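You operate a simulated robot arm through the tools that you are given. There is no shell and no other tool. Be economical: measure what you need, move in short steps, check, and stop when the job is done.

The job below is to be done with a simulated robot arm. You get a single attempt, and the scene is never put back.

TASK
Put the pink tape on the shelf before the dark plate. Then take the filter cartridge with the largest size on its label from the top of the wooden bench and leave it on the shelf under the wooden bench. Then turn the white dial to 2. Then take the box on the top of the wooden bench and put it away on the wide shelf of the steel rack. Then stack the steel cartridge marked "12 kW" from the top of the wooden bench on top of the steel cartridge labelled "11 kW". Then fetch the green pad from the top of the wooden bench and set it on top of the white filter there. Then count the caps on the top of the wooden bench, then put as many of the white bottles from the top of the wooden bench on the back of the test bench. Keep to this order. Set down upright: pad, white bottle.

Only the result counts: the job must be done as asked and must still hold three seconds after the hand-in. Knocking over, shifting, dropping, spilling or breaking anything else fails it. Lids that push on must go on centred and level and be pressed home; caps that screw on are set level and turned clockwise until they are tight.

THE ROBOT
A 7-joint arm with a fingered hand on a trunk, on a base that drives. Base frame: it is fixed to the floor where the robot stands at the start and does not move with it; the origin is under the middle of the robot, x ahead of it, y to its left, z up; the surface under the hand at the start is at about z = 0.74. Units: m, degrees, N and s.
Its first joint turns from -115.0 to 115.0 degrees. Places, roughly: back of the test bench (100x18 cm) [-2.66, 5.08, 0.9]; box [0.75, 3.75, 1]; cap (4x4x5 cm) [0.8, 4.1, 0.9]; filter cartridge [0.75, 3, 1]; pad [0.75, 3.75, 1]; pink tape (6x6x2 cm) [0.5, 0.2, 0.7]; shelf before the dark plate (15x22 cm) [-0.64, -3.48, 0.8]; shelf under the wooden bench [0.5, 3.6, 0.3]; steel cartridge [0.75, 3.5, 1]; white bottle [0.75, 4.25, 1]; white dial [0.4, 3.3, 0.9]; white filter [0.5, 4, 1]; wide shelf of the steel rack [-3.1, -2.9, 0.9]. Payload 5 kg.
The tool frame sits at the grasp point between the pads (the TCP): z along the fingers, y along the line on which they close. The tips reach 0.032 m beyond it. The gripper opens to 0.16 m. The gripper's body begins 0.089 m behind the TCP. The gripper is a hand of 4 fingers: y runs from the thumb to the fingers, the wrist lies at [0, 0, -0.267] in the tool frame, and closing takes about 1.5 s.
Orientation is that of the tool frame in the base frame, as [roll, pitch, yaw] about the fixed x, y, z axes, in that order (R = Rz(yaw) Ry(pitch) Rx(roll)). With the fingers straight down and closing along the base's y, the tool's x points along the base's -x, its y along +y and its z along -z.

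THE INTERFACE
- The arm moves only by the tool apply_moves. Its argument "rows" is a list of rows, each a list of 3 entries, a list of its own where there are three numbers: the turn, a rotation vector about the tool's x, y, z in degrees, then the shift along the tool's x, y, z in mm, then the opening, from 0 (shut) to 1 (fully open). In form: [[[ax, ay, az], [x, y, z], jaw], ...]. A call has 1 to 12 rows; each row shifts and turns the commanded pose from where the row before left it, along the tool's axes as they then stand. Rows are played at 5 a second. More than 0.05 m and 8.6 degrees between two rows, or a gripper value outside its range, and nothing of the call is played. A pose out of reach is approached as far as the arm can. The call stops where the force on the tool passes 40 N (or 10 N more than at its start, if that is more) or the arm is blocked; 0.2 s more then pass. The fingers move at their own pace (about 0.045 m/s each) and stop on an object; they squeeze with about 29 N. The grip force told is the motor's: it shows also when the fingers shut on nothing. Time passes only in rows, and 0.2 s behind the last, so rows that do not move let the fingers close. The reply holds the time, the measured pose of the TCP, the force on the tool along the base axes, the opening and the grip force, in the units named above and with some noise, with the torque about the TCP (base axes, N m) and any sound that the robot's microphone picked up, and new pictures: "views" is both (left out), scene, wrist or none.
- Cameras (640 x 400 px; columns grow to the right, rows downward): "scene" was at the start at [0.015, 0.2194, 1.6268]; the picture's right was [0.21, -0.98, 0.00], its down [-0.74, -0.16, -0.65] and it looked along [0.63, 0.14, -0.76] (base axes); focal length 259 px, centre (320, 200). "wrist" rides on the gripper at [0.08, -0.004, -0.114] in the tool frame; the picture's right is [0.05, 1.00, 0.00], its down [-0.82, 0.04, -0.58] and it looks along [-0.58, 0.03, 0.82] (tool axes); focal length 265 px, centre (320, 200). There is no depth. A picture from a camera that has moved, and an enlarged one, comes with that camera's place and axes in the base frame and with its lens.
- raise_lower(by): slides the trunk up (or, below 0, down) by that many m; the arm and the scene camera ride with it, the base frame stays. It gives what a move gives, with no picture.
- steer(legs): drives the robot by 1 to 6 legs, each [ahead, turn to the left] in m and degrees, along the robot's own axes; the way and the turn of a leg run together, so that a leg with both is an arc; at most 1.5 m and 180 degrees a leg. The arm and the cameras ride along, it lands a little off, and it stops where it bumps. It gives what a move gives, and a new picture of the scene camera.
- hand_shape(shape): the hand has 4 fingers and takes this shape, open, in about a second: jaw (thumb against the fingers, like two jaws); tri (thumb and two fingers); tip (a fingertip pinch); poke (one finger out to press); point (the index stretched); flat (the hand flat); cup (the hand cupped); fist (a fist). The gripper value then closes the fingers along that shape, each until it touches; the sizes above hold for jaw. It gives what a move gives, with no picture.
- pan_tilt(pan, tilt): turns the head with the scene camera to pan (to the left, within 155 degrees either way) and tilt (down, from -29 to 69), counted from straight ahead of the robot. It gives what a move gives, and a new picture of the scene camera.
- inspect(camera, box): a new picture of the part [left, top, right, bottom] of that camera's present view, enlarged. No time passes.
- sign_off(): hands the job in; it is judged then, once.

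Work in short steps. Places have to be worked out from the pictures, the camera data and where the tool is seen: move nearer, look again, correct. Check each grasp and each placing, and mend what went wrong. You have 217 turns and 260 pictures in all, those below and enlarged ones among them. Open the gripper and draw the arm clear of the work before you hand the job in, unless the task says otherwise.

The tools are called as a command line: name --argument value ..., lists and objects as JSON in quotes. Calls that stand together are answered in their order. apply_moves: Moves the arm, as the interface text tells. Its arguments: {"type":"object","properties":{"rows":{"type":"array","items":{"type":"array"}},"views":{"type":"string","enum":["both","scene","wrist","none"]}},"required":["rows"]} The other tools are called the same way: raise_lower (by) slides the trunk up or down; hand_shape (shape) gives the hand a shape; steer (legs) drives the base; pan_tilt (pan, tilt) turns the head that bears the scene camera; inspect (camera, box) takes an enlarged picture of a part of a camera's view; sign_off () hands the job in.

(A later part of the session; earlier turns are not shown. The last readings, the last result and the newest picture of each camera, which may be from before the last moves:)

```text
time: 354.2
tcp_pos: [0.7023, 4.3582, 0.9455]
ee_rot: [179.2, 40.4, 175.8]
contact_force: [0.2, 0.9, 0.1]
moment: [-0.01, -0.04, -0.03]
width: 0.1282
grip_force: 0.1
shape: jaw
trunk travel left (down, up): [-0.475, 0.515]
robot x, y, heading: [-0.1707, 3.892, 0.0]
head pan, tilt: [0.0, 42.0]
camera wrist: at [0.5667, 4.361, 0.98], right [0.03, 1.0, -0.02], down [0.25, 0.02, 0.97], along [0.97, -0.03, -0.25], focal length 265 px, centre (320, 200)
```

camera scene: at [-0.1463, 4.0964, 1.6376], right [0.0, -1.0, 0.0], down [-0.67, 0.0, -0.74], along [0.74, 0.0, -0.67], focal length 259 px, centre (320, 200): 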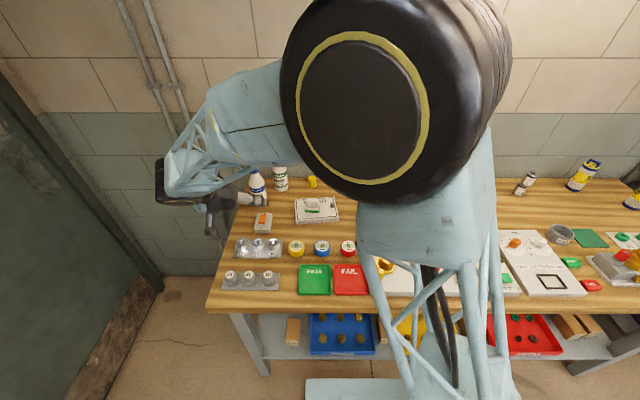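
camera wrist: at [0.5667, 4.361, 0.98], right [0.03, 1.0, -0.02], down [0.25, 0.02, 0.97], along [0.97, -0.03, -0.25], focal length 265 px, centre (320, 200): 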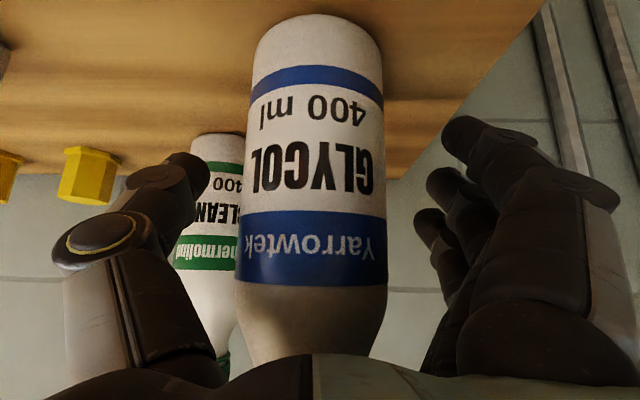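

Bottle well between the fingers. Close fully.

apply_moves --rows '[[[0, 0, 0], [0, 0, 0], 0], [[0, 0, 0], [0, 0, 0], 0], [[0, 0, 0], [0, 0, 0], 0], [[0, 0, 0], [0, 0, 0], 0], [[0, 0, 0], [0, 0, 0], 0], [[0, 0, 0], [0, 0, 0], 0], [[0, 0, 0], [0, 0, 0], 0], [[0, 0, 0], [0, 0, 0], 0], [[0, 0, 0], [0, 0, 0], 0]]' --views "wrist"

```text
time: 356.2
tcp_pos: [0.702, 4.3584, 0.9451]
ee_rot: [179.4, 40.4, 175.9]
contact_force: [0.6, 0.0, 0.1]
moment: [-0.02, -0.1, 0.0]
width: 0.0158
grip_force: 29.3
shape: jaw
trunk travel left (down, up): [-0.475, 0.515]
robot x, y, heading: [-0.1646, 3.8918, 0.2]
head pan, tilt: [0.0, 42.0]
camera wrist: at [0.5665, 4.3606, 0.9799], right [0.03, 1.0, -0.02], down [0.25, 0.02, 0.97], along [0.97, -0.03, -0.25], focal length 265 px, centre (320, 200)
```

wrist: 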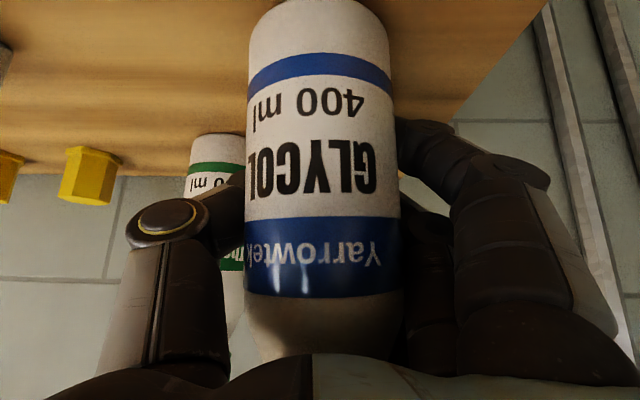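

Grip established (bottle pulled slightly toward the palm). Lift gently and check.

apply_moves --rows '[[[0, 0, 0], [-7, 0, -8], 0], [[0, 0, 0], [-13, 0, -15], 0], [[0, 0, 0], [-19, 0, -23], 0], [[0, 0, 0], [-29, 0, -34], 0], [[0, 0, 0], [-29, 0, -34], 0], [[0, 0, 0], [-29, 0, -34], 0]]' --views "both"

inspect --camera "scene" --box '[180, 100, 320, 230]'

```text
time: 357.6
tcp_pos: [0.7031, 4.357, 1.1372]
ee_rot: [179.3, 40.3, 175.8]
contact_force: [-0.4, 0.1, -3.3]
moment: [-0.02, -0.08, -0.04]
width: 0.0154
grip_force: 28.4
shape: jaw
trunk travel left (down, up): [-0.475, 0.515]
robot x, y, heading: [-0.1706, 3.8905, 0.5]
head pan, tilt: [0.0, 42.0]
camera scene: at [-0.1461, 4.0961, 1.6375], right [0.0, -1.0, 0.0], down [-0.67, 0.0, -0.74], along [0.74, 0.0, -0.67], focal length 259 px, centre (320, 200)
camera wrist: at [0.5674, 4.3588, 1.1717], right [0.03, 1.0, -0.02], down [0.25, 0.02, 0.97], along [0.97, -0.03, -0.25], focal length 265 px, centre (320, 200)
```

scene: 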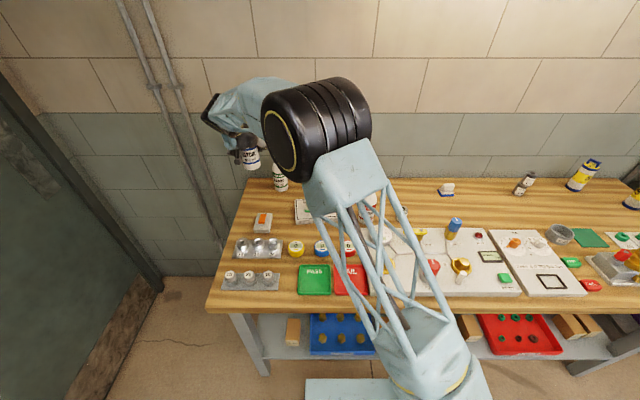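
wrist: 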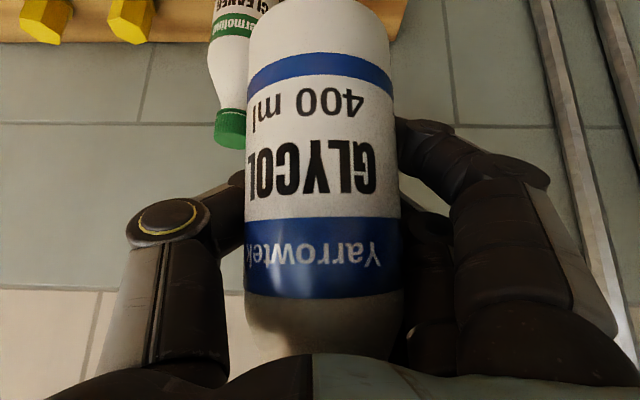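

```text
3.08 times, centred on (250, 165) of scene
camera zoom: at [-0.1461, 4.0961, 1.6375], right [0.0, -1.0, 0.0], down [-0.67, 0.0, -0.74], along [0.74, 0.0, -0.67], focal length 797 px, centre (535, 308)
```

zoom: 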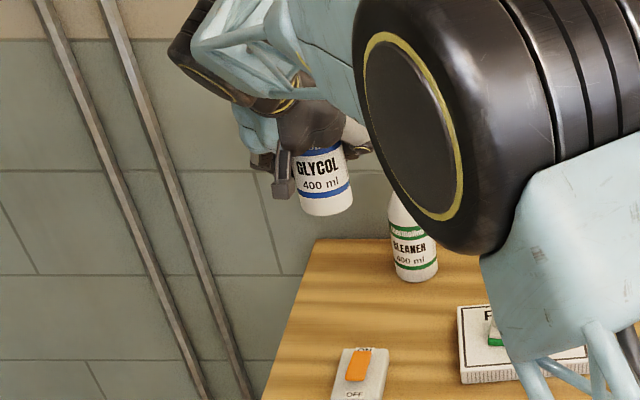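

Bottle held. Back off, turn, and drive to the test bench.

steer --legs '[[-0.6, 0], [0, -180], [1.0, 0], [0.9, 0], [0, -90]]'

pan_tilt --pan 0 --tilt 30

```text
time: 381.9
tcp_pos: [-3.1749, 4.7793, 1.1371]
ee_rot: [179.3, 40.4, -92.3]
contact_force: [-0.6, 0.9, -3.1]
moment: [0.08, -0.04, -0.01]
width: 0.015
grip_force: 29.1
shape: jaw
trunk travel left (down, up): [-0.475, 0.515]
robot x, y, heading: [-2.6811, 3.921, 91.8]
head pan, tilt: [0.0, 42.0]
camera scene: at [-2.89, 3.94, 1.6375], right [1.0, 0.04, 0.0], down [0.02, -0.67, -0.74], along [-0.03, 0.74, -0.67], focal length 259 px, centre (320, 200)
```

scene: 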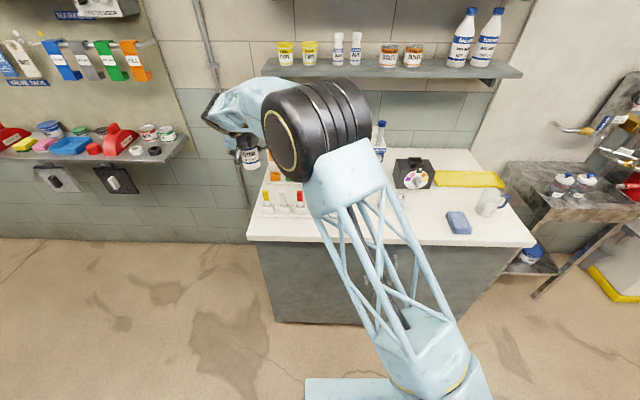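

```text
time: 382.7
tcp_pos: [-3.1747, 4.781, 1.1372]
ee_rot: [179.3, 40.3, -92.5]
contact_force: [0.3, -0.3, -2.0]
moment: [0.08, 0.01, 0.02]
width: 0.0151
grip_force: 29.2
shape: jaw
trunk travel left (down, up): [-0.475, 0.515]
robot x, y, heading: [-2.6835, 3.9233, 92.0]
head pan, tilt: [0.0, 30.0]
camera scene: at [-2.8904, 3.9467, 1.6557], right [1.0, 0.04, 0.0], down [0.02, -0.5, -0.87], along [-0.03, 0.87, -0.5], focal length 259 px, centre (320, 200)
```

scene: 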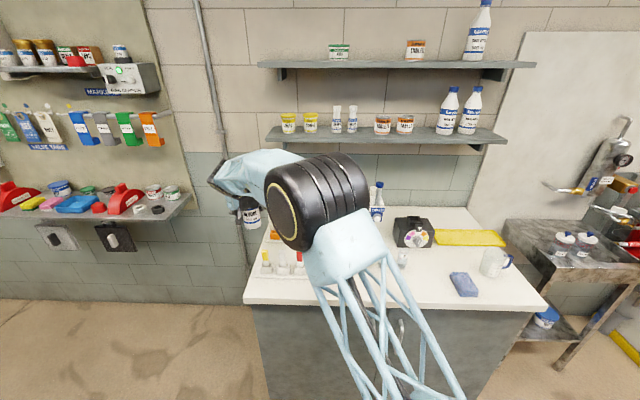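

Shift the hand to the right to reveal the counter.

apply_moves --rows '[[[0, 0, 0], [-20, -30, -25], 0], [[0, 0, 0], [-20, -30, -25], 0], [[0, 0, 0], [0, -45, -15], 0], [[0, 0, 0], [0, -45, -15], 0], [[0, 0, 0], [0, -45, -15], 0], [[0, 0, 0], [0, -45, 0], 0], [[0, 0, 0], [0, -45, 0], 0], [[0, 0, 0], [0, -45, 0], 0], [[0, 0, 0], [0, -45, 0], 0], [[0, 0, 0], [0, -45, 0], 0], [[0, 0, 0], [0, -45, 0], 0], [[0, 0, 0], [0, -45, 0], 0]]' --views "scene"

inspect --camera "scene" --box '[240, 110, 460, 300]'

```text
time: 385.3
tcp_pos: [-2.665, 4.7331, 1.2315]
ee_rot: [179.2, 40.4, -92.2]
contact_force: [0.3, 0.3, -2.5]
moment: [0.1, 0.03, 0.01]
width: 0.0149
grip_force: 29.0
shape: jaw
trunk travel left (down, up): [-0.475, 0.515]
robot x, y, heading: [-2.6864, 3.9237, 92.2]
head pan, tilt: [0.0, 30.0]
camera scene: at [-2.8891, 3.9467, 1.656], right [1.0, 0.03, 0.0], down [0.02, -0.5, -0.87], along [-0.03, 0.87, -0.5], focal length 259 px, centre (320, 200)
```

scene: 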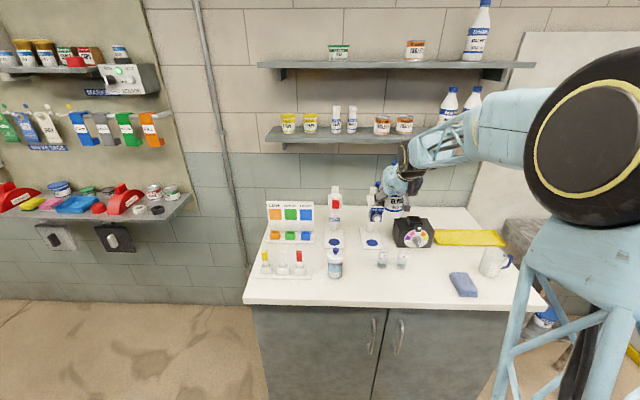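

```text
2.11 times, centred on (350, 205) of scene
camera zoom: at [-2.8891, 3.9467, 1.656], right [1.0, 0.03, 0.0], down [0.02, -0.5, -0.87], along [-0.03, 0.87, -0.5], focal length 546 px, centre (257, 190)
```

zoom: 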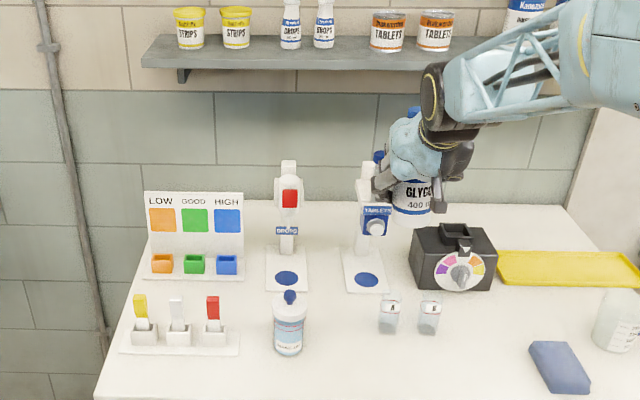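

Free back strip on the right behind the yellow tray (no shelf overhead there). Move the hand right to x≈-2.23, then drive forward.

apply_moves --rows '[[[0, 0, 0], [0, -48, 0], 0], [[0, 0, 0], [0, -48, 0], 0], [[0, 0, 0], [0, -48, 0], 0], [[0, 0, 0], [0, -48, 0], 0], [[0, 0, 0], [0, -48, 0], 0], [[0, 0, 0], [0, -48, 0], 0], [[0, 0, 0], [0, -48, 0], 0], [[0, 0, 0], [0, -48, 0], 0], [[0, 0, 0], [0, -44, 0], 0]]' --views "none"

pan_tilt --pan -15 --tilt 35

inspect --camera "scene" --box '[160, 80, 420, 280]'

```text
time: 387.3
tcp_pos: [-2.2357, 4.7203, 1.2264]
ee_rot: [179.2, 40.3, -92.4]
contact_force: [-0.3, 0.5, -2.6]
moment: [0.09, 0.02, 0.03]
width: 0.0149
grip_force: 28.7
shape: jaw
trunk travel left (down, up): [-0.475, 0.515]
robot x, y, heading: [-2.6844, 3.9241, 92.1]
head pan, tilt: [0.0, 30.0]
```

```text
time: 388.0
tcp_pos: [-2.2367, 4.7199, 1.2269]
ee_rot: [179.4, 40.4, -92.4]
contact_force: [-1.0, 0.5, -2.8]
moment: [0.06, -0.01, -0.02]
width: 0.0145
grip_force: 28.9
shape: jaw
trunk travel left (down, up): [-0.475, 0.515]
robot x, y, heading: [-2.6883, 3.9232, 92.2]
head pan, tilt: [-15.0, 35.0]
camera scene: at [-2.8666, 3.9421, 1.6481], right [0.97, -0.22, 0.0], down [-0.13, -0.56, -0.82], along [0.18, 0.8, -0.57], focal length 259 px, centre (320, 200)
```

scene: 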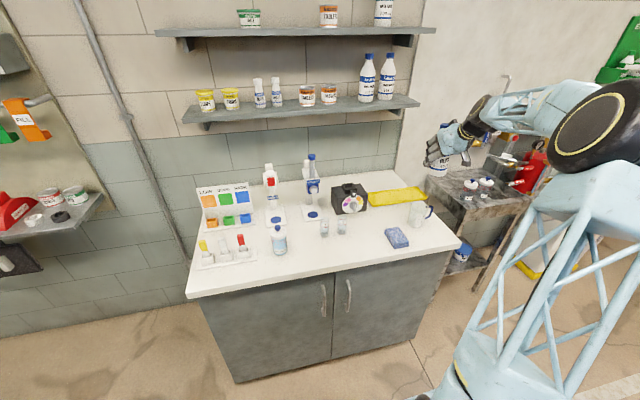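

```text
2.00 times, centred on (290, 180) of scene
camera zoom: at [-2.8666, 3.9421, 1.6481], right [0.97, -0.22, 0.0], down [-0.13, -0.56, -0.82], along [0.18, 0.8, -0.57], focal length 518 px, centre (380, 240)
```

zoom: 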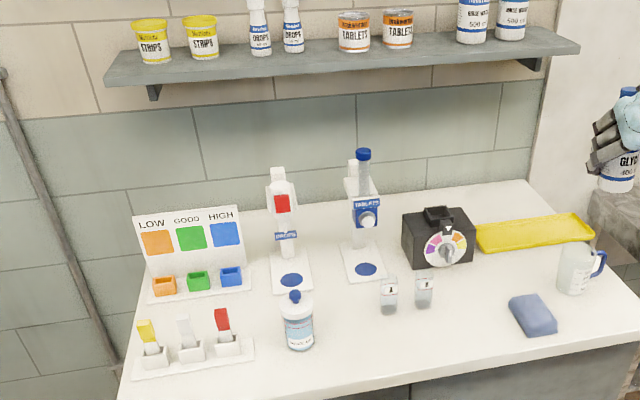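

Free spot behind the tray confirmed (y 4.99–5.19). Lower a bit and drive forward 0.24 m.

apply_moves --rows '[[[0, 0, 0], [21, 0, 25], 0], [[0, 0, 0], [21, 0, 25], 0], [[0, 0, 0], [21, 0, 25], 0]]' --views "none"

steer --legs '[[0.24, -1.5]]'

inspect --camera "scene" --box '[320, 120, 520, 280]'

```text
time: 388.8
tcp_pos: [-2.239, 4.7188, 1.1301]
ee_rot: [179.4, 40.4, -92.4]
contact_force: [0.6, -0.4, -3.3]
moment: [0.09, 0.02, -0.04]
width: 0.0147
grip_force: 29.1
shape: jaw
trunk travel left (down, up): [-0.475, 0.515]
robot x, y, heading: [-2.6843, 3.9245, 92.1]
head pan, tilt: [-15.0, 35.0]
```

```text
time: 390.6
tcp_pos: [-2.2265, 4.9493, 1.1292]
ee_rot: [179.4, 40.3, -93.8]
contact_force: [-0.8, -0.4, -3.9]
moment: [0.04, 0.01, 0.0]
width: 0.0146
grip_force: 29.3
shape: jaw
trunk travel left (down, up): [-0.475, 0.515]
robot x, y, heading: [-2.6922, 4.162, 90.8]
head pan, tilt: [-15.0, 35.0]
camera scene: at [-2.8714, 4.1868, 1.6481], right [0.97, -0.25, 0.0], down [-0.14, -0.56, -0.82], along [0.2, 0.79, -0.57], focal length 259 px, centre (320, 200)
```

scene: 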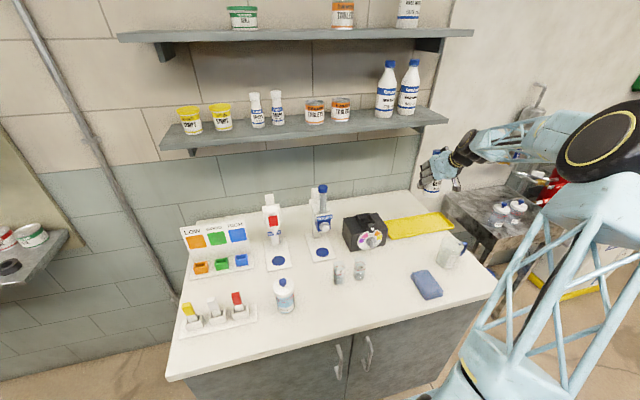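

```text
2.50 times, centred on (420, 200) of scene
camera zoom: at [-2.8714, 4.1868, 1.6481], right [0.97, -0.25, 0.0], down [-0.14, -0.56, -0.82], along [0.2, 0.79, -0.57], focal length 648 px, centre (70, 200)
```

zoom: 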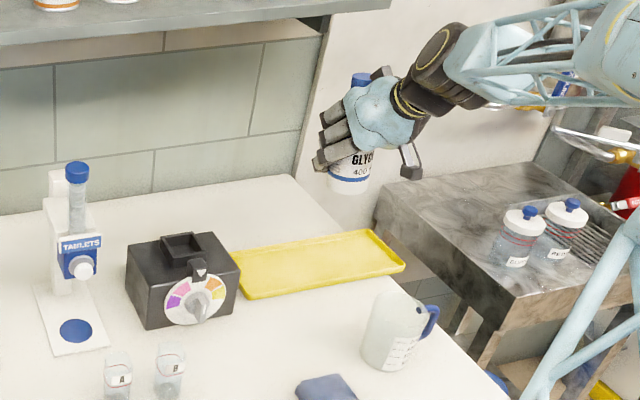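

Projection confirms the target spot on the counter. Lower, advance to y≈5.08.

apply_moves --rows '[[[0, 0, 0], [21, 0, 25], 0], [[0, 0, 0], [21, 0, 25], 0], [[0, 0, 0], [20, 0, 24], 0], [[0, 0, 0], [-25, 2, 21], 0], [[0, 0, 0], [-25, 2, 21], 0], [[0, 0, 0], [-25, 2, 21], 0], [[0, 0, 0], [-25, 2, 21], 0]]' --views "wrist"

inspect --camera "scene" --box '[320, 120, 520, 280]'

```text
time: 392.2
tcp_pos: [-2.2252, 5.0833, 1.0329]
ee_rot: [179.2, 40.5, -93.7]
contact_force: [0.7, 0.0, -3.2]
moment: [0.06, 0.04, 0.03]
width: 0.0144
grip_force: 28.9
shape: jaw
trunk travel left (down, up): [-0.475, 0.515]
robot x, y, heading: [-2.6868, 4.1654, 90.5]
head pan, tilt: [-15.0, 35.0]
camera wrist: at [-2.2311, 4.9463, 1.0679], right [-1.0, 0.02, -0.02], down [-0.02, 0.25, 0.97], along [0.02, 0.97, -0.25], focal length 265 px, centre (320, 200)
```

wrist: 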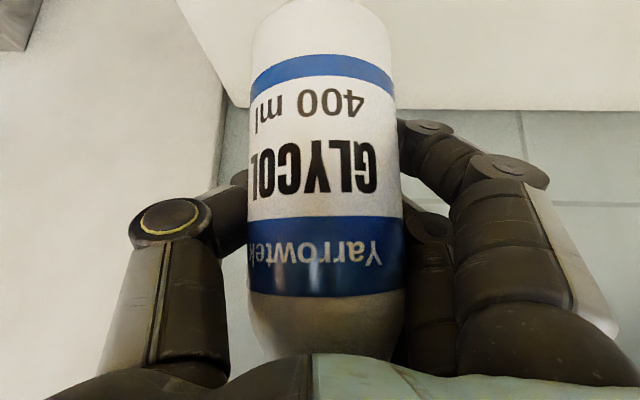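

```text
2.50 times, centred on (420, 200) of scene
camera zoom: at [-2.8716, 4.187, 1.648], right [0.97, -0.25, 0.0], down [-0.14, -0.56, -0.82], along [0.2, 0.79, -0.57], focal length 648 px, centre (70, 200)
```

zoom: 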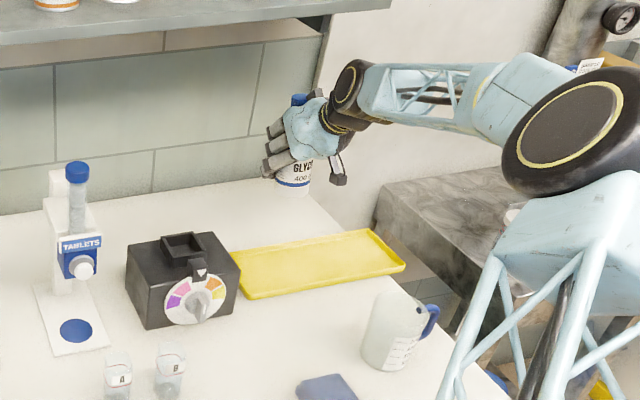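

Position good. Lower to contact in small steps.

apply_moves --rows '[[[0, 0, 0], [13, 0, 15], 0], [[0, 0, 0], [10, 0, 11], 0], [[0, 0, 0], [3, 0, 4], 0]]' --views "none"

apply_moves --rows '[[[0, 0, 0], [2, 0, 2.4], 0], [[0, 0, 0], [2, 0, 2.4], 0], [[0, 0, 0], [2, 0, 2.4], 0]]' --views "none"

```text
time: 393.0
tcp_pos: [-2.2268, 5.08, 0.9947]
ee_rot: [179.4, 40.3, -93.8]
contact_force: [0.7, 0.3, -2.6]
moment: [0.08, -0.02, -0.01]
width: 0.0141
grip_force: 29.0
shape: jaw
trunk travel left (down, up): [-0.475, 0.515]
robot x, y, heading: [-2.692, 4.1644, 90.5]
head pan, tilt: [-15.0, 35.0]
```

```text
time: 393.8
tcp_pos: [-2.2279, 5.0817, 0.9871]
ee_rot: [179.3, 40.3, -93.9]
contact_force: [0.8, 0.0, -3.4]
moment: [0.05, -0.02, -0.02]
width: 0.0144
grip_force: 28.9
shape: jaw
trunk travel left (down, up): [-0.475, 0.515]
robot x, y, heading: [-2.6904, 4.1634, 90.5]
head pan, tilt: [-15.0, 35.0]
```

apply_moves --rows '[[[0, 0, 0], [2, 0, 2.4], 0], [[0, 0, 0], [1.3, 0, 1.5], 0], [[0, 0, 0], [1.3, 0, 1.5], 0]]' --views "none"

inspect --camera "scene" --box '[370, 140, 450, 220]'

```text
time: 394.6
tcp_pos: [-2.2278, 5.0803, 0.9785]
ee_rot: [179.2, 40.3, -93.8]
contact_force: [-0.6, -0.1, -3.7]
moment: [0.11, 0.0, -0.03]
width: 0.0145
grip_force: 28.6
shape: jaw
trunk travel left (down, up): [-0.475, 0.515]
robot x, y, heading: [-2.6904, 4.1624, 90.9]
head pan, tilt: [-15.0, 35.0]
```

```text
5.00 times, centred on (410, 180) of scene
camera zoom: at [-2.8714, 4.1864, 1.6481], right [0.97, -0.25, 0.0], down [-0.14, -0.56, -0.82], along [0.2, 0.79, -0.57], focal length 1296 px, centre (-130, 300)
```

zoom: 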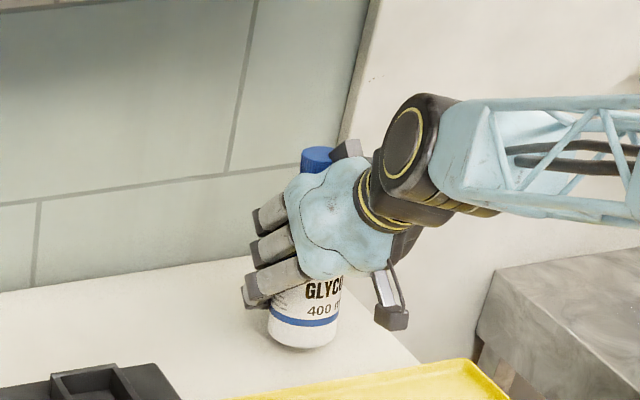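

Still slightly above the counter; continue down.

apply_moves --rows '[[[0, 0, 0], [1.3, 0, 1.5], 0], [[0, 0, 0], [1.3, 0, 1.5], 0], [[0, 0, 0], [1.3, 0, 1.5], 0]]' --views "none"

apply_moves --rows '[[[0, 0, 0], [1.3, 0, 1.5], 0], [[0, 0, 0], [1.3, 0, 1.5], 0]]' --views "none"

```text
time: 395.4
tcp_pos: [-2.2271, 5.0796, 0.9717]
ee_rot: [179.2, 40.3, -93.9]
contact_force: [-0.1, 0.2, -2.7]
moment: [0.09, 0.0, 0.05]
width: 0.0143
grip_force: 29.2
shape: jaw
trunk travel left (down, up): [-0.475, 0.515]
robot x, y, heading: [-2.6889, 4.1611, 90.5]
head pan, tilt: [-15.0, 35.0]
```

```text
time: 396.0
tcp_pos: [-2.2263, 5.079, 0.9688]
ee_rot: [179.2, 40.3, -93.8]
contact_force: [0.2, 0.9, -3.0]
moment: [0.06, -0.03, -0.03]
width: 0.0145
grip_force: 29.0
shape: jaw
trunk travel left (down, up): [-0.475, 0.515]
robot x, y, heading: [-2.6913, 4.166, 90.8]
head pan, tilt: [-15.0, 35.0]
```

apply_moves --rows '[[[0, 0, 0], [1.3, 0, 1.5], 0], [[0, 0, 0], [1.3, 0, 1.5], 0], [[0, 0, 0], [1.3, 0, 1.5], 0]]' --views "none"

inspect --camera "scene" --box '[370, 140, 450, 220]'

```text
time: 396.8
tcp_pos: [-2.2278, 5.0803, 0.9652]
ee_rot: [179.4, 40.6, -93.7]
contact_force: [1.6, 1.1, 9.4]
moment: [0.03, -0.02, -0.02]
width: 0.0146
grip_force: 28.8
shape: jaw
trunk travel left (down, up): [-0.475, 0.515]
robot x, y, heading: [-2.6916, 4.1614, 90.6]
head pan, tilt: [-15.0, 35.0]
```

```text
5.00 times, centred on (410, 180) of scene
camera zoom: at [-2.8719, 4.1856, 1.6483], right [0.97, -0.25, 0.0], down [-0.14, -0.56, -0.82], along [0.2, 0.79, -0.57], focal length 1296 px, centre (-130, 300)
```

zoom: 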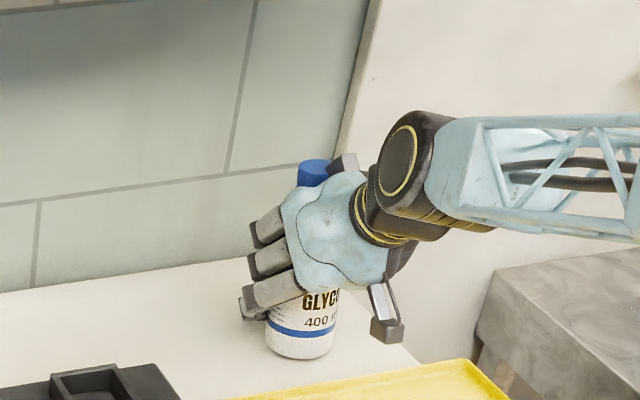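

Contact. Open and back away along the tool axis.

apply_moves --rows '[[[0, 0, 0], [-0.5, 0, -1], 0.15], [[0, 0, 0], [0, 0, 0], 0.25], [[0, 0, 0], [0, 0, 0], 0.4], [[0, 0, 0], [0, 0, 0], 0.6], [[0, 0, 0], [0, 0, 0], 0.8], [[0, 0, 0], [0, 0, 0], 0.8], [[0, 0, 0], [0, 0, 0], 0.8], [[0, 0, 0], [0, 0, 0], 0.8]]' --views "wrist"

```text
time: 398.6
tcp_pos: [-2.2278, 5.0798, 0.964]
ee_rot: [179.3, 40.4, -93.9]
contact_force: [0.0, 0.3, -0.3]
moment: [0.03, 0.01, 0.01]
width: 0.1278
grip_force: 0.1
shape: jaw
trunk travel left (down, up): [-0.475, 0.515]
robot x, y, heading: [-2.6877, 4.1678, 90.7]
head pan, tilt: [-15.0, 35.0]
camera wrist: at [-2.2321, 4.943, 0.9979], right [-1.0, 0.02, -0.02], down [-0.02, 0.25, 0.97], along [0.02, 0.97, -0.25], focal length 265 px, centre (320, 200)
```

wrist: 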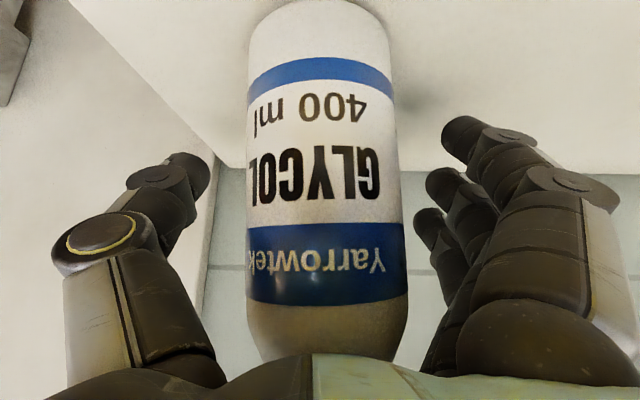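

apply_moves --rows '[[[0, 0, 0], [10, 0, -20], 0.8], [[0, 0, 0], [10, 0, -35], 0.8], [[0, 0, 0], [0, 0, -45], 0.8], [[0, 0, 0], [0, 0, -45], 0.8], [[0, 0, 0], [0, 0, -45], 0.8]]' --views "wrist"

```text
time: 399.8
tcp_pos: [-2.2335, 4.9391, 1.0968]
ee_rot: [179.2, 40.4, -93.8]
contact_force: [0.1, -0.4, -0.5]
moment: [-0.01, 0.01, -0.01]
width: 0.1275
grip_force: 0.2
shape: jaw
trunk travel left (down, up): [-0.475, 0.515]
robot x, y, heading: [-2.6915, 4.1635, 90.9]
head pan, tilt: [-15.0, 35.0]
camera wrist: at [-2.2378, 4.8031, 1.13], right [-1.0, 0.02, -0.02], down [-0.02, 0.25, 0.97], along [0.02, 0.97, -0.25], focal length 265 px, centre (320, 200)
```

wrist: 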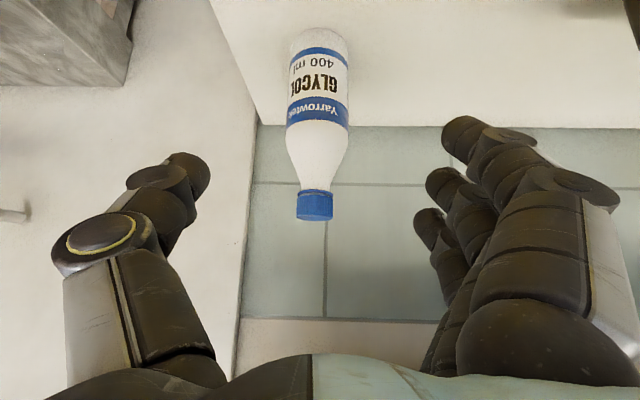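

Bottle 1 stands on the back strip. Now drive back for the CLEANER bottle.

steer --legs '[[-0.27, 0], [0, -90], [1.0, 0], [0.9, 0]]'

apply_moves --rows '[[[0, 0, 0], [0, 45, 0], 0.8], [[0, 0, 0], [0, 45, 0], 0.8], [[0, 0, 0], [0, 45, 0], 0.8], [[0, 0, 0], [0, 45, 0], 0.8], [[0, 0, 0], [0, 45, 0], 0.8], [[0, 0, 0], [0, 45, 0], 0.8], [[0, 0, 0], [0, 45, 0], 0.8], [[0, 0, 0], [0, 45, 0], 0.8], [[0, 0, 0], [0, 45, 0], 0.8], [[0, 0, 0], [0, 45, 0], 0.8], [[0, 0, 0], [0, 45, 0], 0.8], [[0, 0, 0], [0, 45, 0], 0.8]]' --views "none"

```text
time: 414.8
tcp_pos: [-0.0111, 3.4434, 1.0961]
ee_rot: [179.3, 40.3, 175.0]
contact_force: [-0.6, 0.1, 0.6]
moment: [-0.03, 0.0, 0.01]
width: 0.1277
grip_force: 0.0
shape: jaw
trunk travel left (down, up): [-0.475, 0.515]
robot x, y, heading: [-0.7739, 3.9163, -0.5]
head pan, tilt: [-15.0, 35.0]
camera scene: at [-0.7509, 4.0963, 1.6481], right [-0.27, -0.96, 0.0], down [-0.55, 0.15, -0.82], along [0.79, -0.22, -0.57], focal length 259 px, centre (320, 200)
```

scene: 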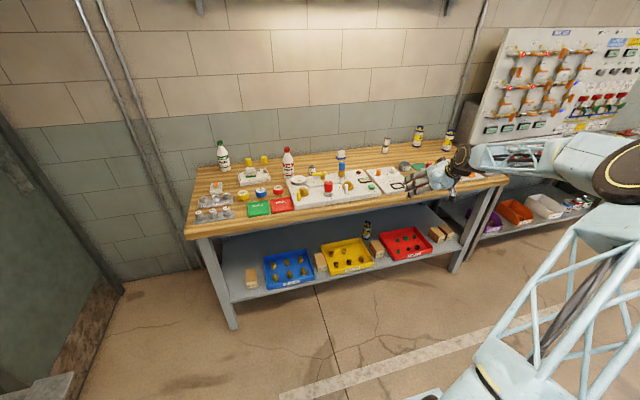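

```text
time: 417.4
tcp_pos: [0.0344, 3.9873, 1.1013]
ee_rot: [179.5, 40.4, 175.1]
contact_force: [0.5, 1.9, -0.3]
moment: [-0.06, -0.02, -0.08]
width: 0.1278
grip_force: 0.1
shape: jaw
trunk travel left (down, up): [-0.475, 0.515]
robot x, y, heading: [-0.7736, 3.9154, -0.3]
head pan, tilt: [-15.0, 35.0]
```

apply_moves --rows '[[[0, 0, 0], [0, 47, 0], 0.8], [[0, 0, 0], [0, 47, 0], 0.8], [[0, 0, 0], [0, 47, 0], 0.8], [[0, 0, 0], [0, 47, 0], 0.8], [[0, 0, 0], [0, 47, 0], 0.8], [[0, 0, 0], [0, 45, 0], 0.8]]' --views "none"

steer --legs '[[0.55, 0.3]]'

inspect --camera "wrist" --box '[0, 0, 640, 400]'

```text
time: 418.8
tcp_pos: [0.0536, 4.2591, 1.1021]
ee_rot: [179.3, 40.3, 175.0]
contact_force: [0.4, 0.6, -0.4]
moment: [-0.05, -0.03, -0.04]
width: 0.1279
grip_force: 0.2
shape: jaw
trunk travel left (down, up): [-0.475, 0.515]
robot x, y, heading: [-0.7747, 3.9152, -0.6]
head pan, tilt: [-15.0, 35.0]
```

```text
time: 421.9
tcp_pos: [0.587, 4.2555, 1.1028]
ee_rot: [179.3, 40.3, 175.1]
contact_force: [0.2, -0.5, 0.2]
moment: [-0.01, 0.03, 0.03]
width: 0.1281
grip_force: 0.2
shape: jaw
trunk travel left (down, up): [-0.475, 0.515]
robot x, y, heading: [-0.2457, 3.9156, -0.3]
head pan, tilt: [-15.0, 35.0]
camera scene: at [-0.2169, 4.0929, 1.648], right [-0.27, -0.96, 0.0], down [-0.55, 0.15, -0.82], along [0.79, -0.22, -0.57], focal length 259 px, centre (320, 200)
```

scene: 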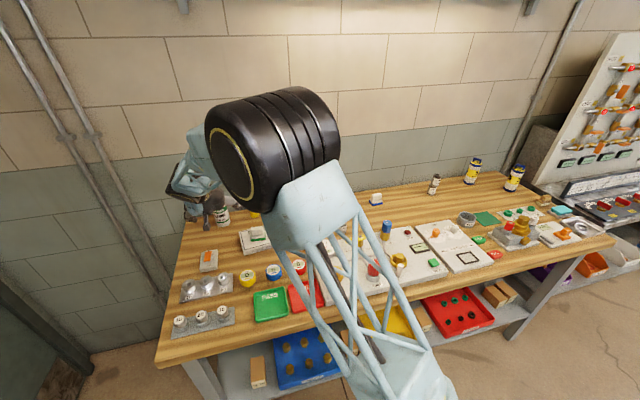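

```text
1.00 times, centred on (320, 200) of wrist (not enlarged: the box is as wide or as high as the picture)
camera zoom: at [0.4515, 4.2603, 1.1373], right [0.04, 1.0, -0.02], down [0.25, 0.01, 0.97], along [0.97, -0.04, -0.25], focal length 265 px, centre (320, 200)
```

zoom: 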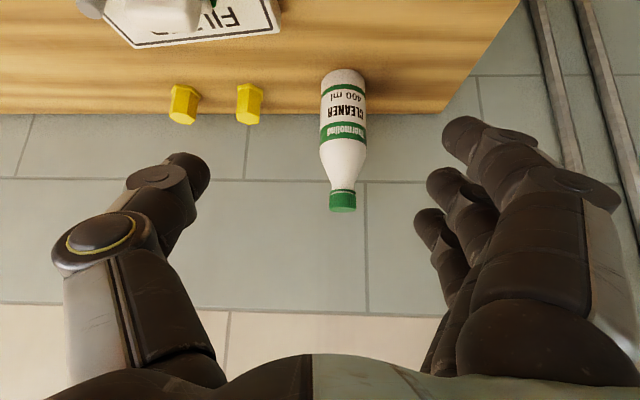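

Cleaner center ≈(0.80, 4.278). Drive 6 cm closer and approach.

steer --legs '[[0.06, 0.2]]'

apply_moves --rows '[[[0, 0, 0], [14, 8, 37], 0.8], [[0, 0, 0], [14, 8, 37], 0.8], [[0, 0, 0], [14, 8, 37], 0.8]]' --views "wrist"

```text
time: 422.9
tcp_pos: [0.6469, 4.2586, 1.1017]
ee_rot: [179.4, 40.3, 175.4]
contact_force: [-0.1, 0.3, -0.9]
moment: [0.0, 0.04, -0.03]
width: 0.1279
grip_force: 0.0
shape: jaw
trunk travel left (down, up): [-0.475, 0.515]
robot x, y, heading: [-0.1852, 3.9116, -0.2]
head pan, tilt: [-15.0, 35.0]
camera scene: at [-0.1566, 4.0928, 1.6479], right [-0.26, -0.97, 0.0], down [-0.55, 0.15, -0.82], along [0.79, -0.21, -0.57], focal length 259 px, centre (320, 200)
```

scene: 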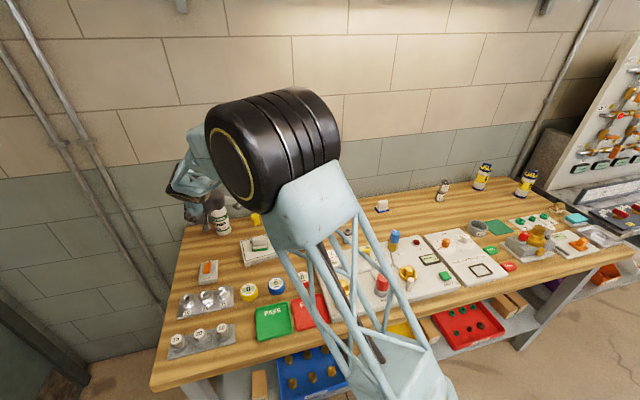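

```text
time: 423.7
tcp_pos: [0.6895, 4.2825, 0.9895]
ee_rot: [179.2, 40.4, 175.4]
contact_force: [0.2, -0.7, 0.5]
moment: [-0.01, 0.0, 0.02]
width: 0.1278
grip_force: 0.1
shape: jaw
trunk travel left (down, up): [-0.475, 0.515]
robot x, y, heading: [-0.1812, 3.9112, -0.1]
head pan, tilt: [-15.0, 35.0]
camera wrist: at [0.5537, 4.2857, 1.0241], right [0.03, 1.0, -0.02], down [0.25, 0.02, 0.97], along [0.97, -0.04, -0.25], focal length 265 px, centre (320, 200)
```

wrist: 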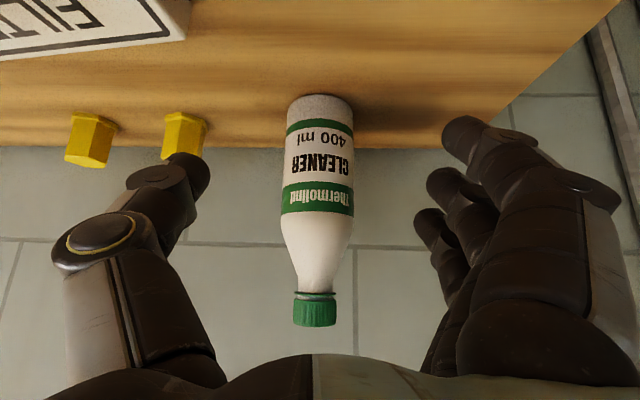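

apply_moves --rows '[[[0, 0, 0], [-18.6, -0.5, 35], 0.8], [[0, 0, 0], [-18.6, -0.5, 35], 0.8], [[0, 0, 0], [-18.6, -0.5, 35], 0.8], [[0, 0, 0], [0, 0, 0], 0.8]]' --views "wrist"

```text
time: 424.7
tcp_pos: [0.7986, 4.2736, 0.9475]
ee_rot: [179.2, 40.2, 175.3]
contact_force: [-0.6, -0.3, 0.5]
moment: [-0.03, -0.02, 0.04]
width: 0.1279
grip_force: 0.1
shape: jaw
trunk travel left (down, up): [-0.475, 0.515]
robot x, y, heading: [-0.184, 3.9122, -0.1]
head pan, tilt: [-15.0, 35.0]
camera wrist: at [0.6629, 4.2769, 0.982], right [0.03, 1.0, -0.02], down [0.25, 0.02, 0.97], along [0.97, -0.04, -0.25], focal length 265 px, centre (320, 200)
```

wrist: 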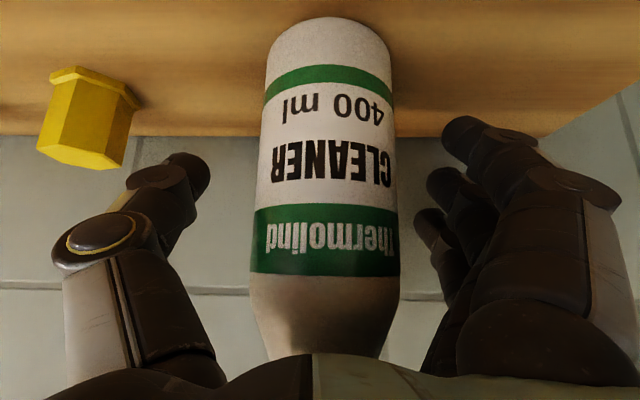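

Bottle centred (like the first). Close and lift.

apply_moves --rows '[[[0, 0, 0], [0, 0, 0], 0], [[0, 0, 0], [0, 0, 0], 0], [[0, 0, 0], [0, 0, 0], 0], [[0, 0, 0], [0, 0, 0], 0], [[0, 0, 0], [0, 0, 0], 0], [[0, 0, 0], [0, 0, 0], 0], [[0, 0, 0], [0, 0, 0], 0], [[0, 0, 0], [0, 0, 0], 0], [[0, 0, 0], [0, 0, 0], 0], [[0, 0, 0], [0, 0, 0], 0]]' --views "none"

apply_moves --rows '[[[0, 0, 0], [-7, 0, -8], 0], [[0, 0, 0], [-13, 0, -15], 0], [[0, 0, 0], [-19, 0, -23], 0], [[0, 0, 0], [-29, 0, -34], 0], [[0, 0, 0], [-29, 0, -34], 0], [[0, 0, 0], [-29, 0, -34], 0]]' --views "wrist"

```text
time: 426.9
tcp_pos: [0.7984, 4.2729, 0.9474]
ee_rot: [179.2, 40.3, 175.4]
contact_force: [1.4, -0.3, -0.1]
moment: [-0.01, -0.09, 0.02]
width: 0.0221
grip_force: 29.3
shape: jaw
trunk travel left (down, up): [-0.475, 0.515]
robot x, y, heading: [-0.1838, 3.91, -0.2]
head pan, tilt: [-15.0, 35.0]
```

```text
time: 428.3
tcp_pos: [0.7981, 4.2698, 1.1424]
ee_rot: [179.3, 40.3, 175.5]
contact_force: [0.7, -0.5, -3.3]
moment: [0.0, -0.1, 0.0]
width: 0.0226
grip_force: 29.4
shape: jaw
trunk travel left (down, up): [-0.475, 0.515]
robot x, y, heading: [-0.1841, 3.9116, -0.0]
head pan, tilt: [-15.0, 35.0]
camera wrist: at [0.6616, 4.2739, 1.1762], right [0.03, 1.0, -0.02], down [0.25, 0.02, 0.97], along [0.97, -0.04, -0.25], focal length 265 px, centre (320, 200)
```

wrist: 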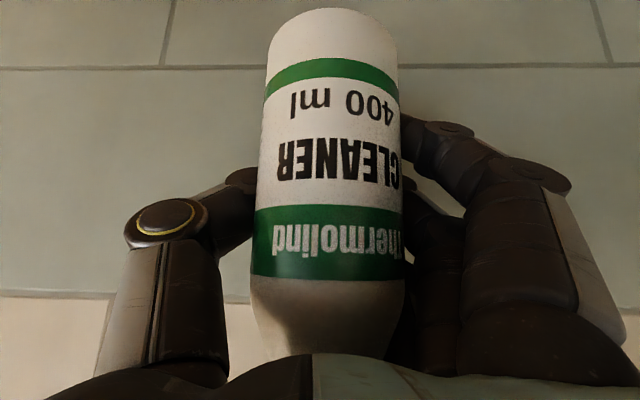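

Second bottle held. Back off and drive toward the test bench, stopping before the last turn.

steer --legs '[[-0.6, 0], [0, -180], [1.0, 0], [0.9, 0]]'

apply_moves --rows '[[[0, 0, 0], [10, -40, -20], 0], [[0, 0, 0], [10, -40, -20], 0], [[0, 0, 0], [10, -40, -20], 0], [[0, 0, 0], [10, -40, -20], 0], [[0, 0, 0], [10, -40, -20], 0], [[0, 0, 0], [10, -40, -20], 0], [[0, 0, 0], [15, -42, -12], 0], [[0, 0, 0], [15, -42, -12], 0], [[0, 0, 0], [15, -42, -12], 0], [[0, 0, 0], [15, -42, -12], 0], [[0, 0, 0], [15, -42, -12], 0], [[0, 0, 0], [15, -42, -12], 0]]' --views "none"

```text
time: 448.4
tcp_pos: [-3.6267, 3.4414, 1.1401]
ee_rot: [179.4, 40.3, -1.8]
contact_force: [1.4, -0.2, -2.6]
moment: [0.01, 0.06, 0.04]
width: 0.0219
grip_force: 29.2
shape: jaw
trunk travel left (down, up): [-0.475, 0.515]
robot x, y, heading: [-2.6639, 3.8482, -177.6]
head pan, tilt: [-15.0, 35.0]
camera scene: at [-2.6835, 3.6642, 1.648], right [0.21, 0.98, 0.0], down [0.56, -0.12, -0.82], along [-0.8, 0.18, -0.57], focal length 259 px, centre (320, 200)
```

scene: 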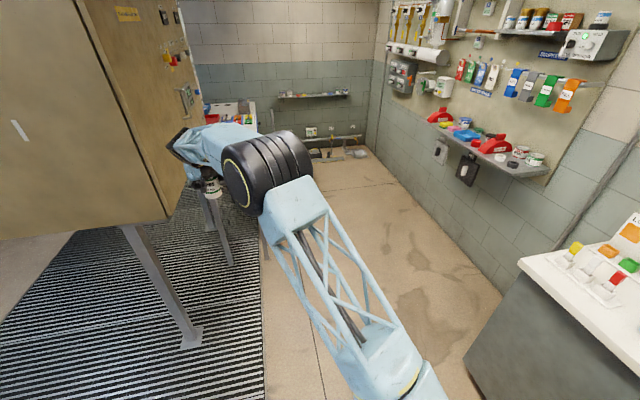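

```text
time: 451.0
tcp_pos: [-3.3752, 3.9302, 1.1872]
ee_rot: [179.3, 40.3, -1.8]
contact_force: [0.3, 0.4, -3.2]
moment: [0.04, 0.06, 0.01]
width: 0.0215
grip_force: 29.2
shape: jaw
trunk travel left (down, up): [-0.475, 0.515]
robot x, y, heading: [-2.6654, 3.85, -177.4]
head pan, tilt: [-15.0, 35.0]
```

Move the hand further to the right, then turn.

apply_moves --rows '[[[0, 0, 0], [5, -44, -8], 0], [[0, 0, 0], [5, -44, -8], 0], [[0, 0, 0], [5, -44, -8], 0], [[0, 0, 0], [5, -44, -8], 0], [[0, 0, 0], [5, -44, -8], 0], [[0, 0, 0], [5, -44, -8], 0], [[0, 0, 0], [0, -44, 0], 0], [[0, 0, 0], [0, -40, 0], 0]]' --views "none"

steer --legs '[[0, -91]]'

```text
time: 452.8
tcp_pos: [-3.3124, 4.276, 1.198]
ee_rot: [179.2, 40.3, -2.0]
contact_force: [0.2, 0.3, -4.3]
moment: [0.0, 0.07, 0.05]
width: 0.0219
grip_force: 28.7
shape: jaw
trunk travel left (down, up): [-0.475, 0.515]
robot x, y, heading: [-2.6651, 3.8477, -177.3]
head pan, tilt: [-15.0, 35.0]
```

```text
time: 457.2
tcp_pos: [-2.232, 4.4915, 1.199]
ee_rot: [179.3, 40.4, -92.1]
contact_force: [0.7, 0.5, -2.2]
moment: [0.05, 0.0, 0.02]
width: 0.0218
grip_force: 28.7
shape: jaw
trunk travel left (down, up): [-0.475, 0.515]
robot x, y, heading: [-2.667, 3.8485, 92.4]
head pan, tilt: [-15.0, 35.0]
camera scene: at [-2.8469, 3.8646, 1.6481], right [0.98, -0.22, 0.0], down [-0.13, -0.56, -0.82], along [0.18, 0.8, -0.57], focal length 259 px, centre (320, 200)
```

scene: 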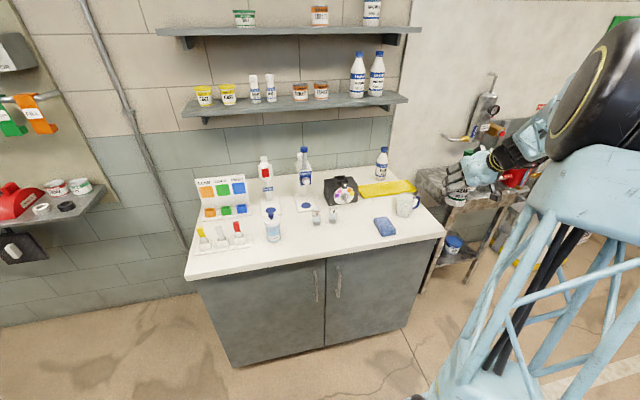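

Bottle 1 stands fine. Set up bottle 2 at x≈-2.39: lower to 1.13, shift left, drive forward.

apply_moves --rows '[[[0, 0, 0], [15, 40, 17], 0], [[0, 0, 0], [15, 40, 18], 0], [[0, 0, 0], [15, 40, 18], 0], [[0, 0, 0], [0, 38, 0], 0]]' --views "none"

steer --legs '[[0.32, -1.5]]'

inspect --camera "scene" --box '[300, 100, 500, 260]'

```text
time: 458.2
tcp_pos: [-2.3931, 4.4958, 1.1304]
ee_rot: [179.5, 40.3, -92.1]
contact_force: [-0.4, 0.2, -2.6]
moment: [0.03, -0.03, -0.03]
width: 0.0219
grip_force: 28.6
shape: jaw
trunk travel left (down, up): [-0.475, 0.515]
robot x, y, heading: [-2.6634, 3.8483, 92.1]
head pan, tilt: [-15.0, 35.0]
```

```text
time: 460.4
tcp_pos: [-2.384, 4.8107, 1.1293]
ee_rot: [179.3, 40.3, -93.6]
contact_force: [-0.3, 0.1, -3.0]
moment: [0.05, 0.0, 0.0]
width: 0.0217
grip_force: 29.3
shape: jaw
trunk travel left (down, up): [-0.475, 0.515]
robot x, y, heading: [-2.6739, 4.1702, 90.6]
head pan, tilt: [-15.0, 35.0]
camera scene: at [-2.8549, 4.1906, 1.648], right [0.97, -0.25, 0.0], down [-0.14, -0.56, -0.82], along [0.2, 0.79, -0.57], focal length 259 px, centre (320, 200)
```

scene: 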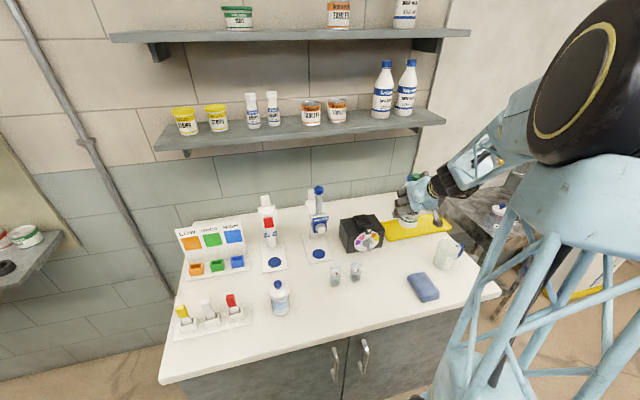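

```text
2.50 times, centred on (400, 180) of scene
camera zoom: at [-2.8549, 4.1906, 1.648], right [0.97, -0.25, 0.0], down [-0.14, -0.56, -0.82], along [0.2, 0.79, -0.57], focal length 648 px, centre (120, 250)
```

zoom: 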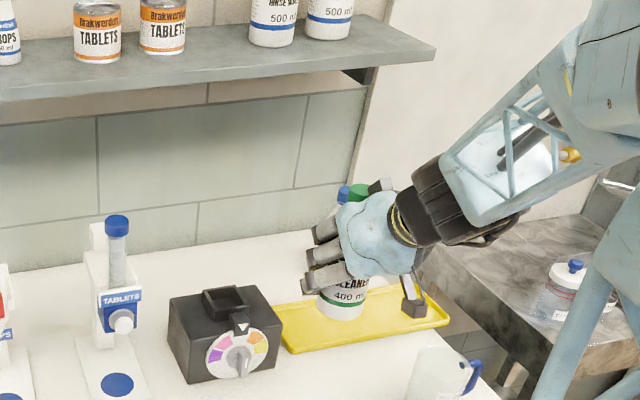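

Target spot refined: x≈-2.38, y≈5.045. Lower slightly, then advance over the tray.

apply_moves --rows '[[[0, 0, 0], [29, 0, 34], 0], [[0, 0, 0], [-30, 2, 25.5], 0], [[0, 0, 0], [-30, 2, 25.5], 0], [[0, 0, 0], [-30, 2, 25.5], 0], [[0, 0, 0], [-30, 2, 25.5], 0], [[0, 0, 0], [-30, 2, 25.5], 0], [[0, 0, 0], [-28, 2, 24], 0]]' --views "wrist"

inspect --camera "scene" --box '[330, 130, 470, 260]'

```text
time: 462.0
tcp_pos: [-2.3821, 5.0452, 1.0841]
ee_rot: [179.3, 40.2, -93.6]
contact_force: [0.1, 0.0, -3.4]
moment: [0.07, -0.02, 0.0]
width: 0.0215
grip_force: 28.6
shape: jaw
trunk travel left (down, up): [-0.475, 0.515]
robot x, y, heading: [-2.6694, 4.1651, 90.9]
head pan, tilt: [-15.0, 35.0]
camera wrist: at [-2.3868, 4.9088, 1.1185], right [-1.0, 0.02, -0.02], down [-0.02, 0.25, 0.97], along [0.02, 0.97, -0.25], focal length 265 px, centre (320, 200)
```

wrist: 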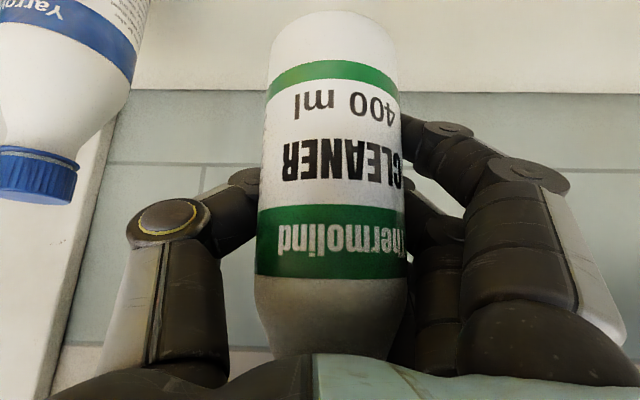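

```text
3.08 times, centred on (400, 195) of scene
camera zoom: at [-2.8549, 4.191, 1.648], right [0.97, -0.25, 0.0], down [-0.14, -0.56, -0.82], along [0.2, 0.79, -0.57], focal length 797 px, centre (74, 215)
```

zoom: 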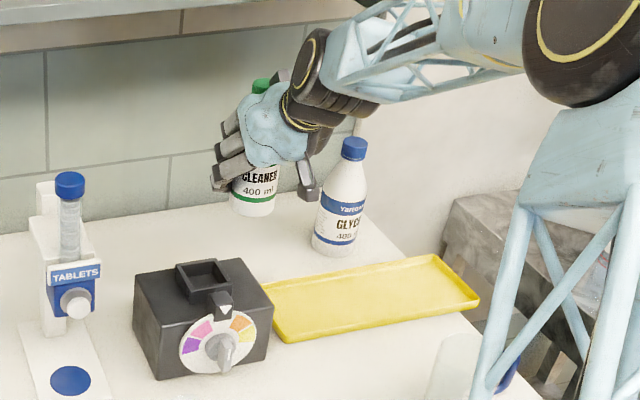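

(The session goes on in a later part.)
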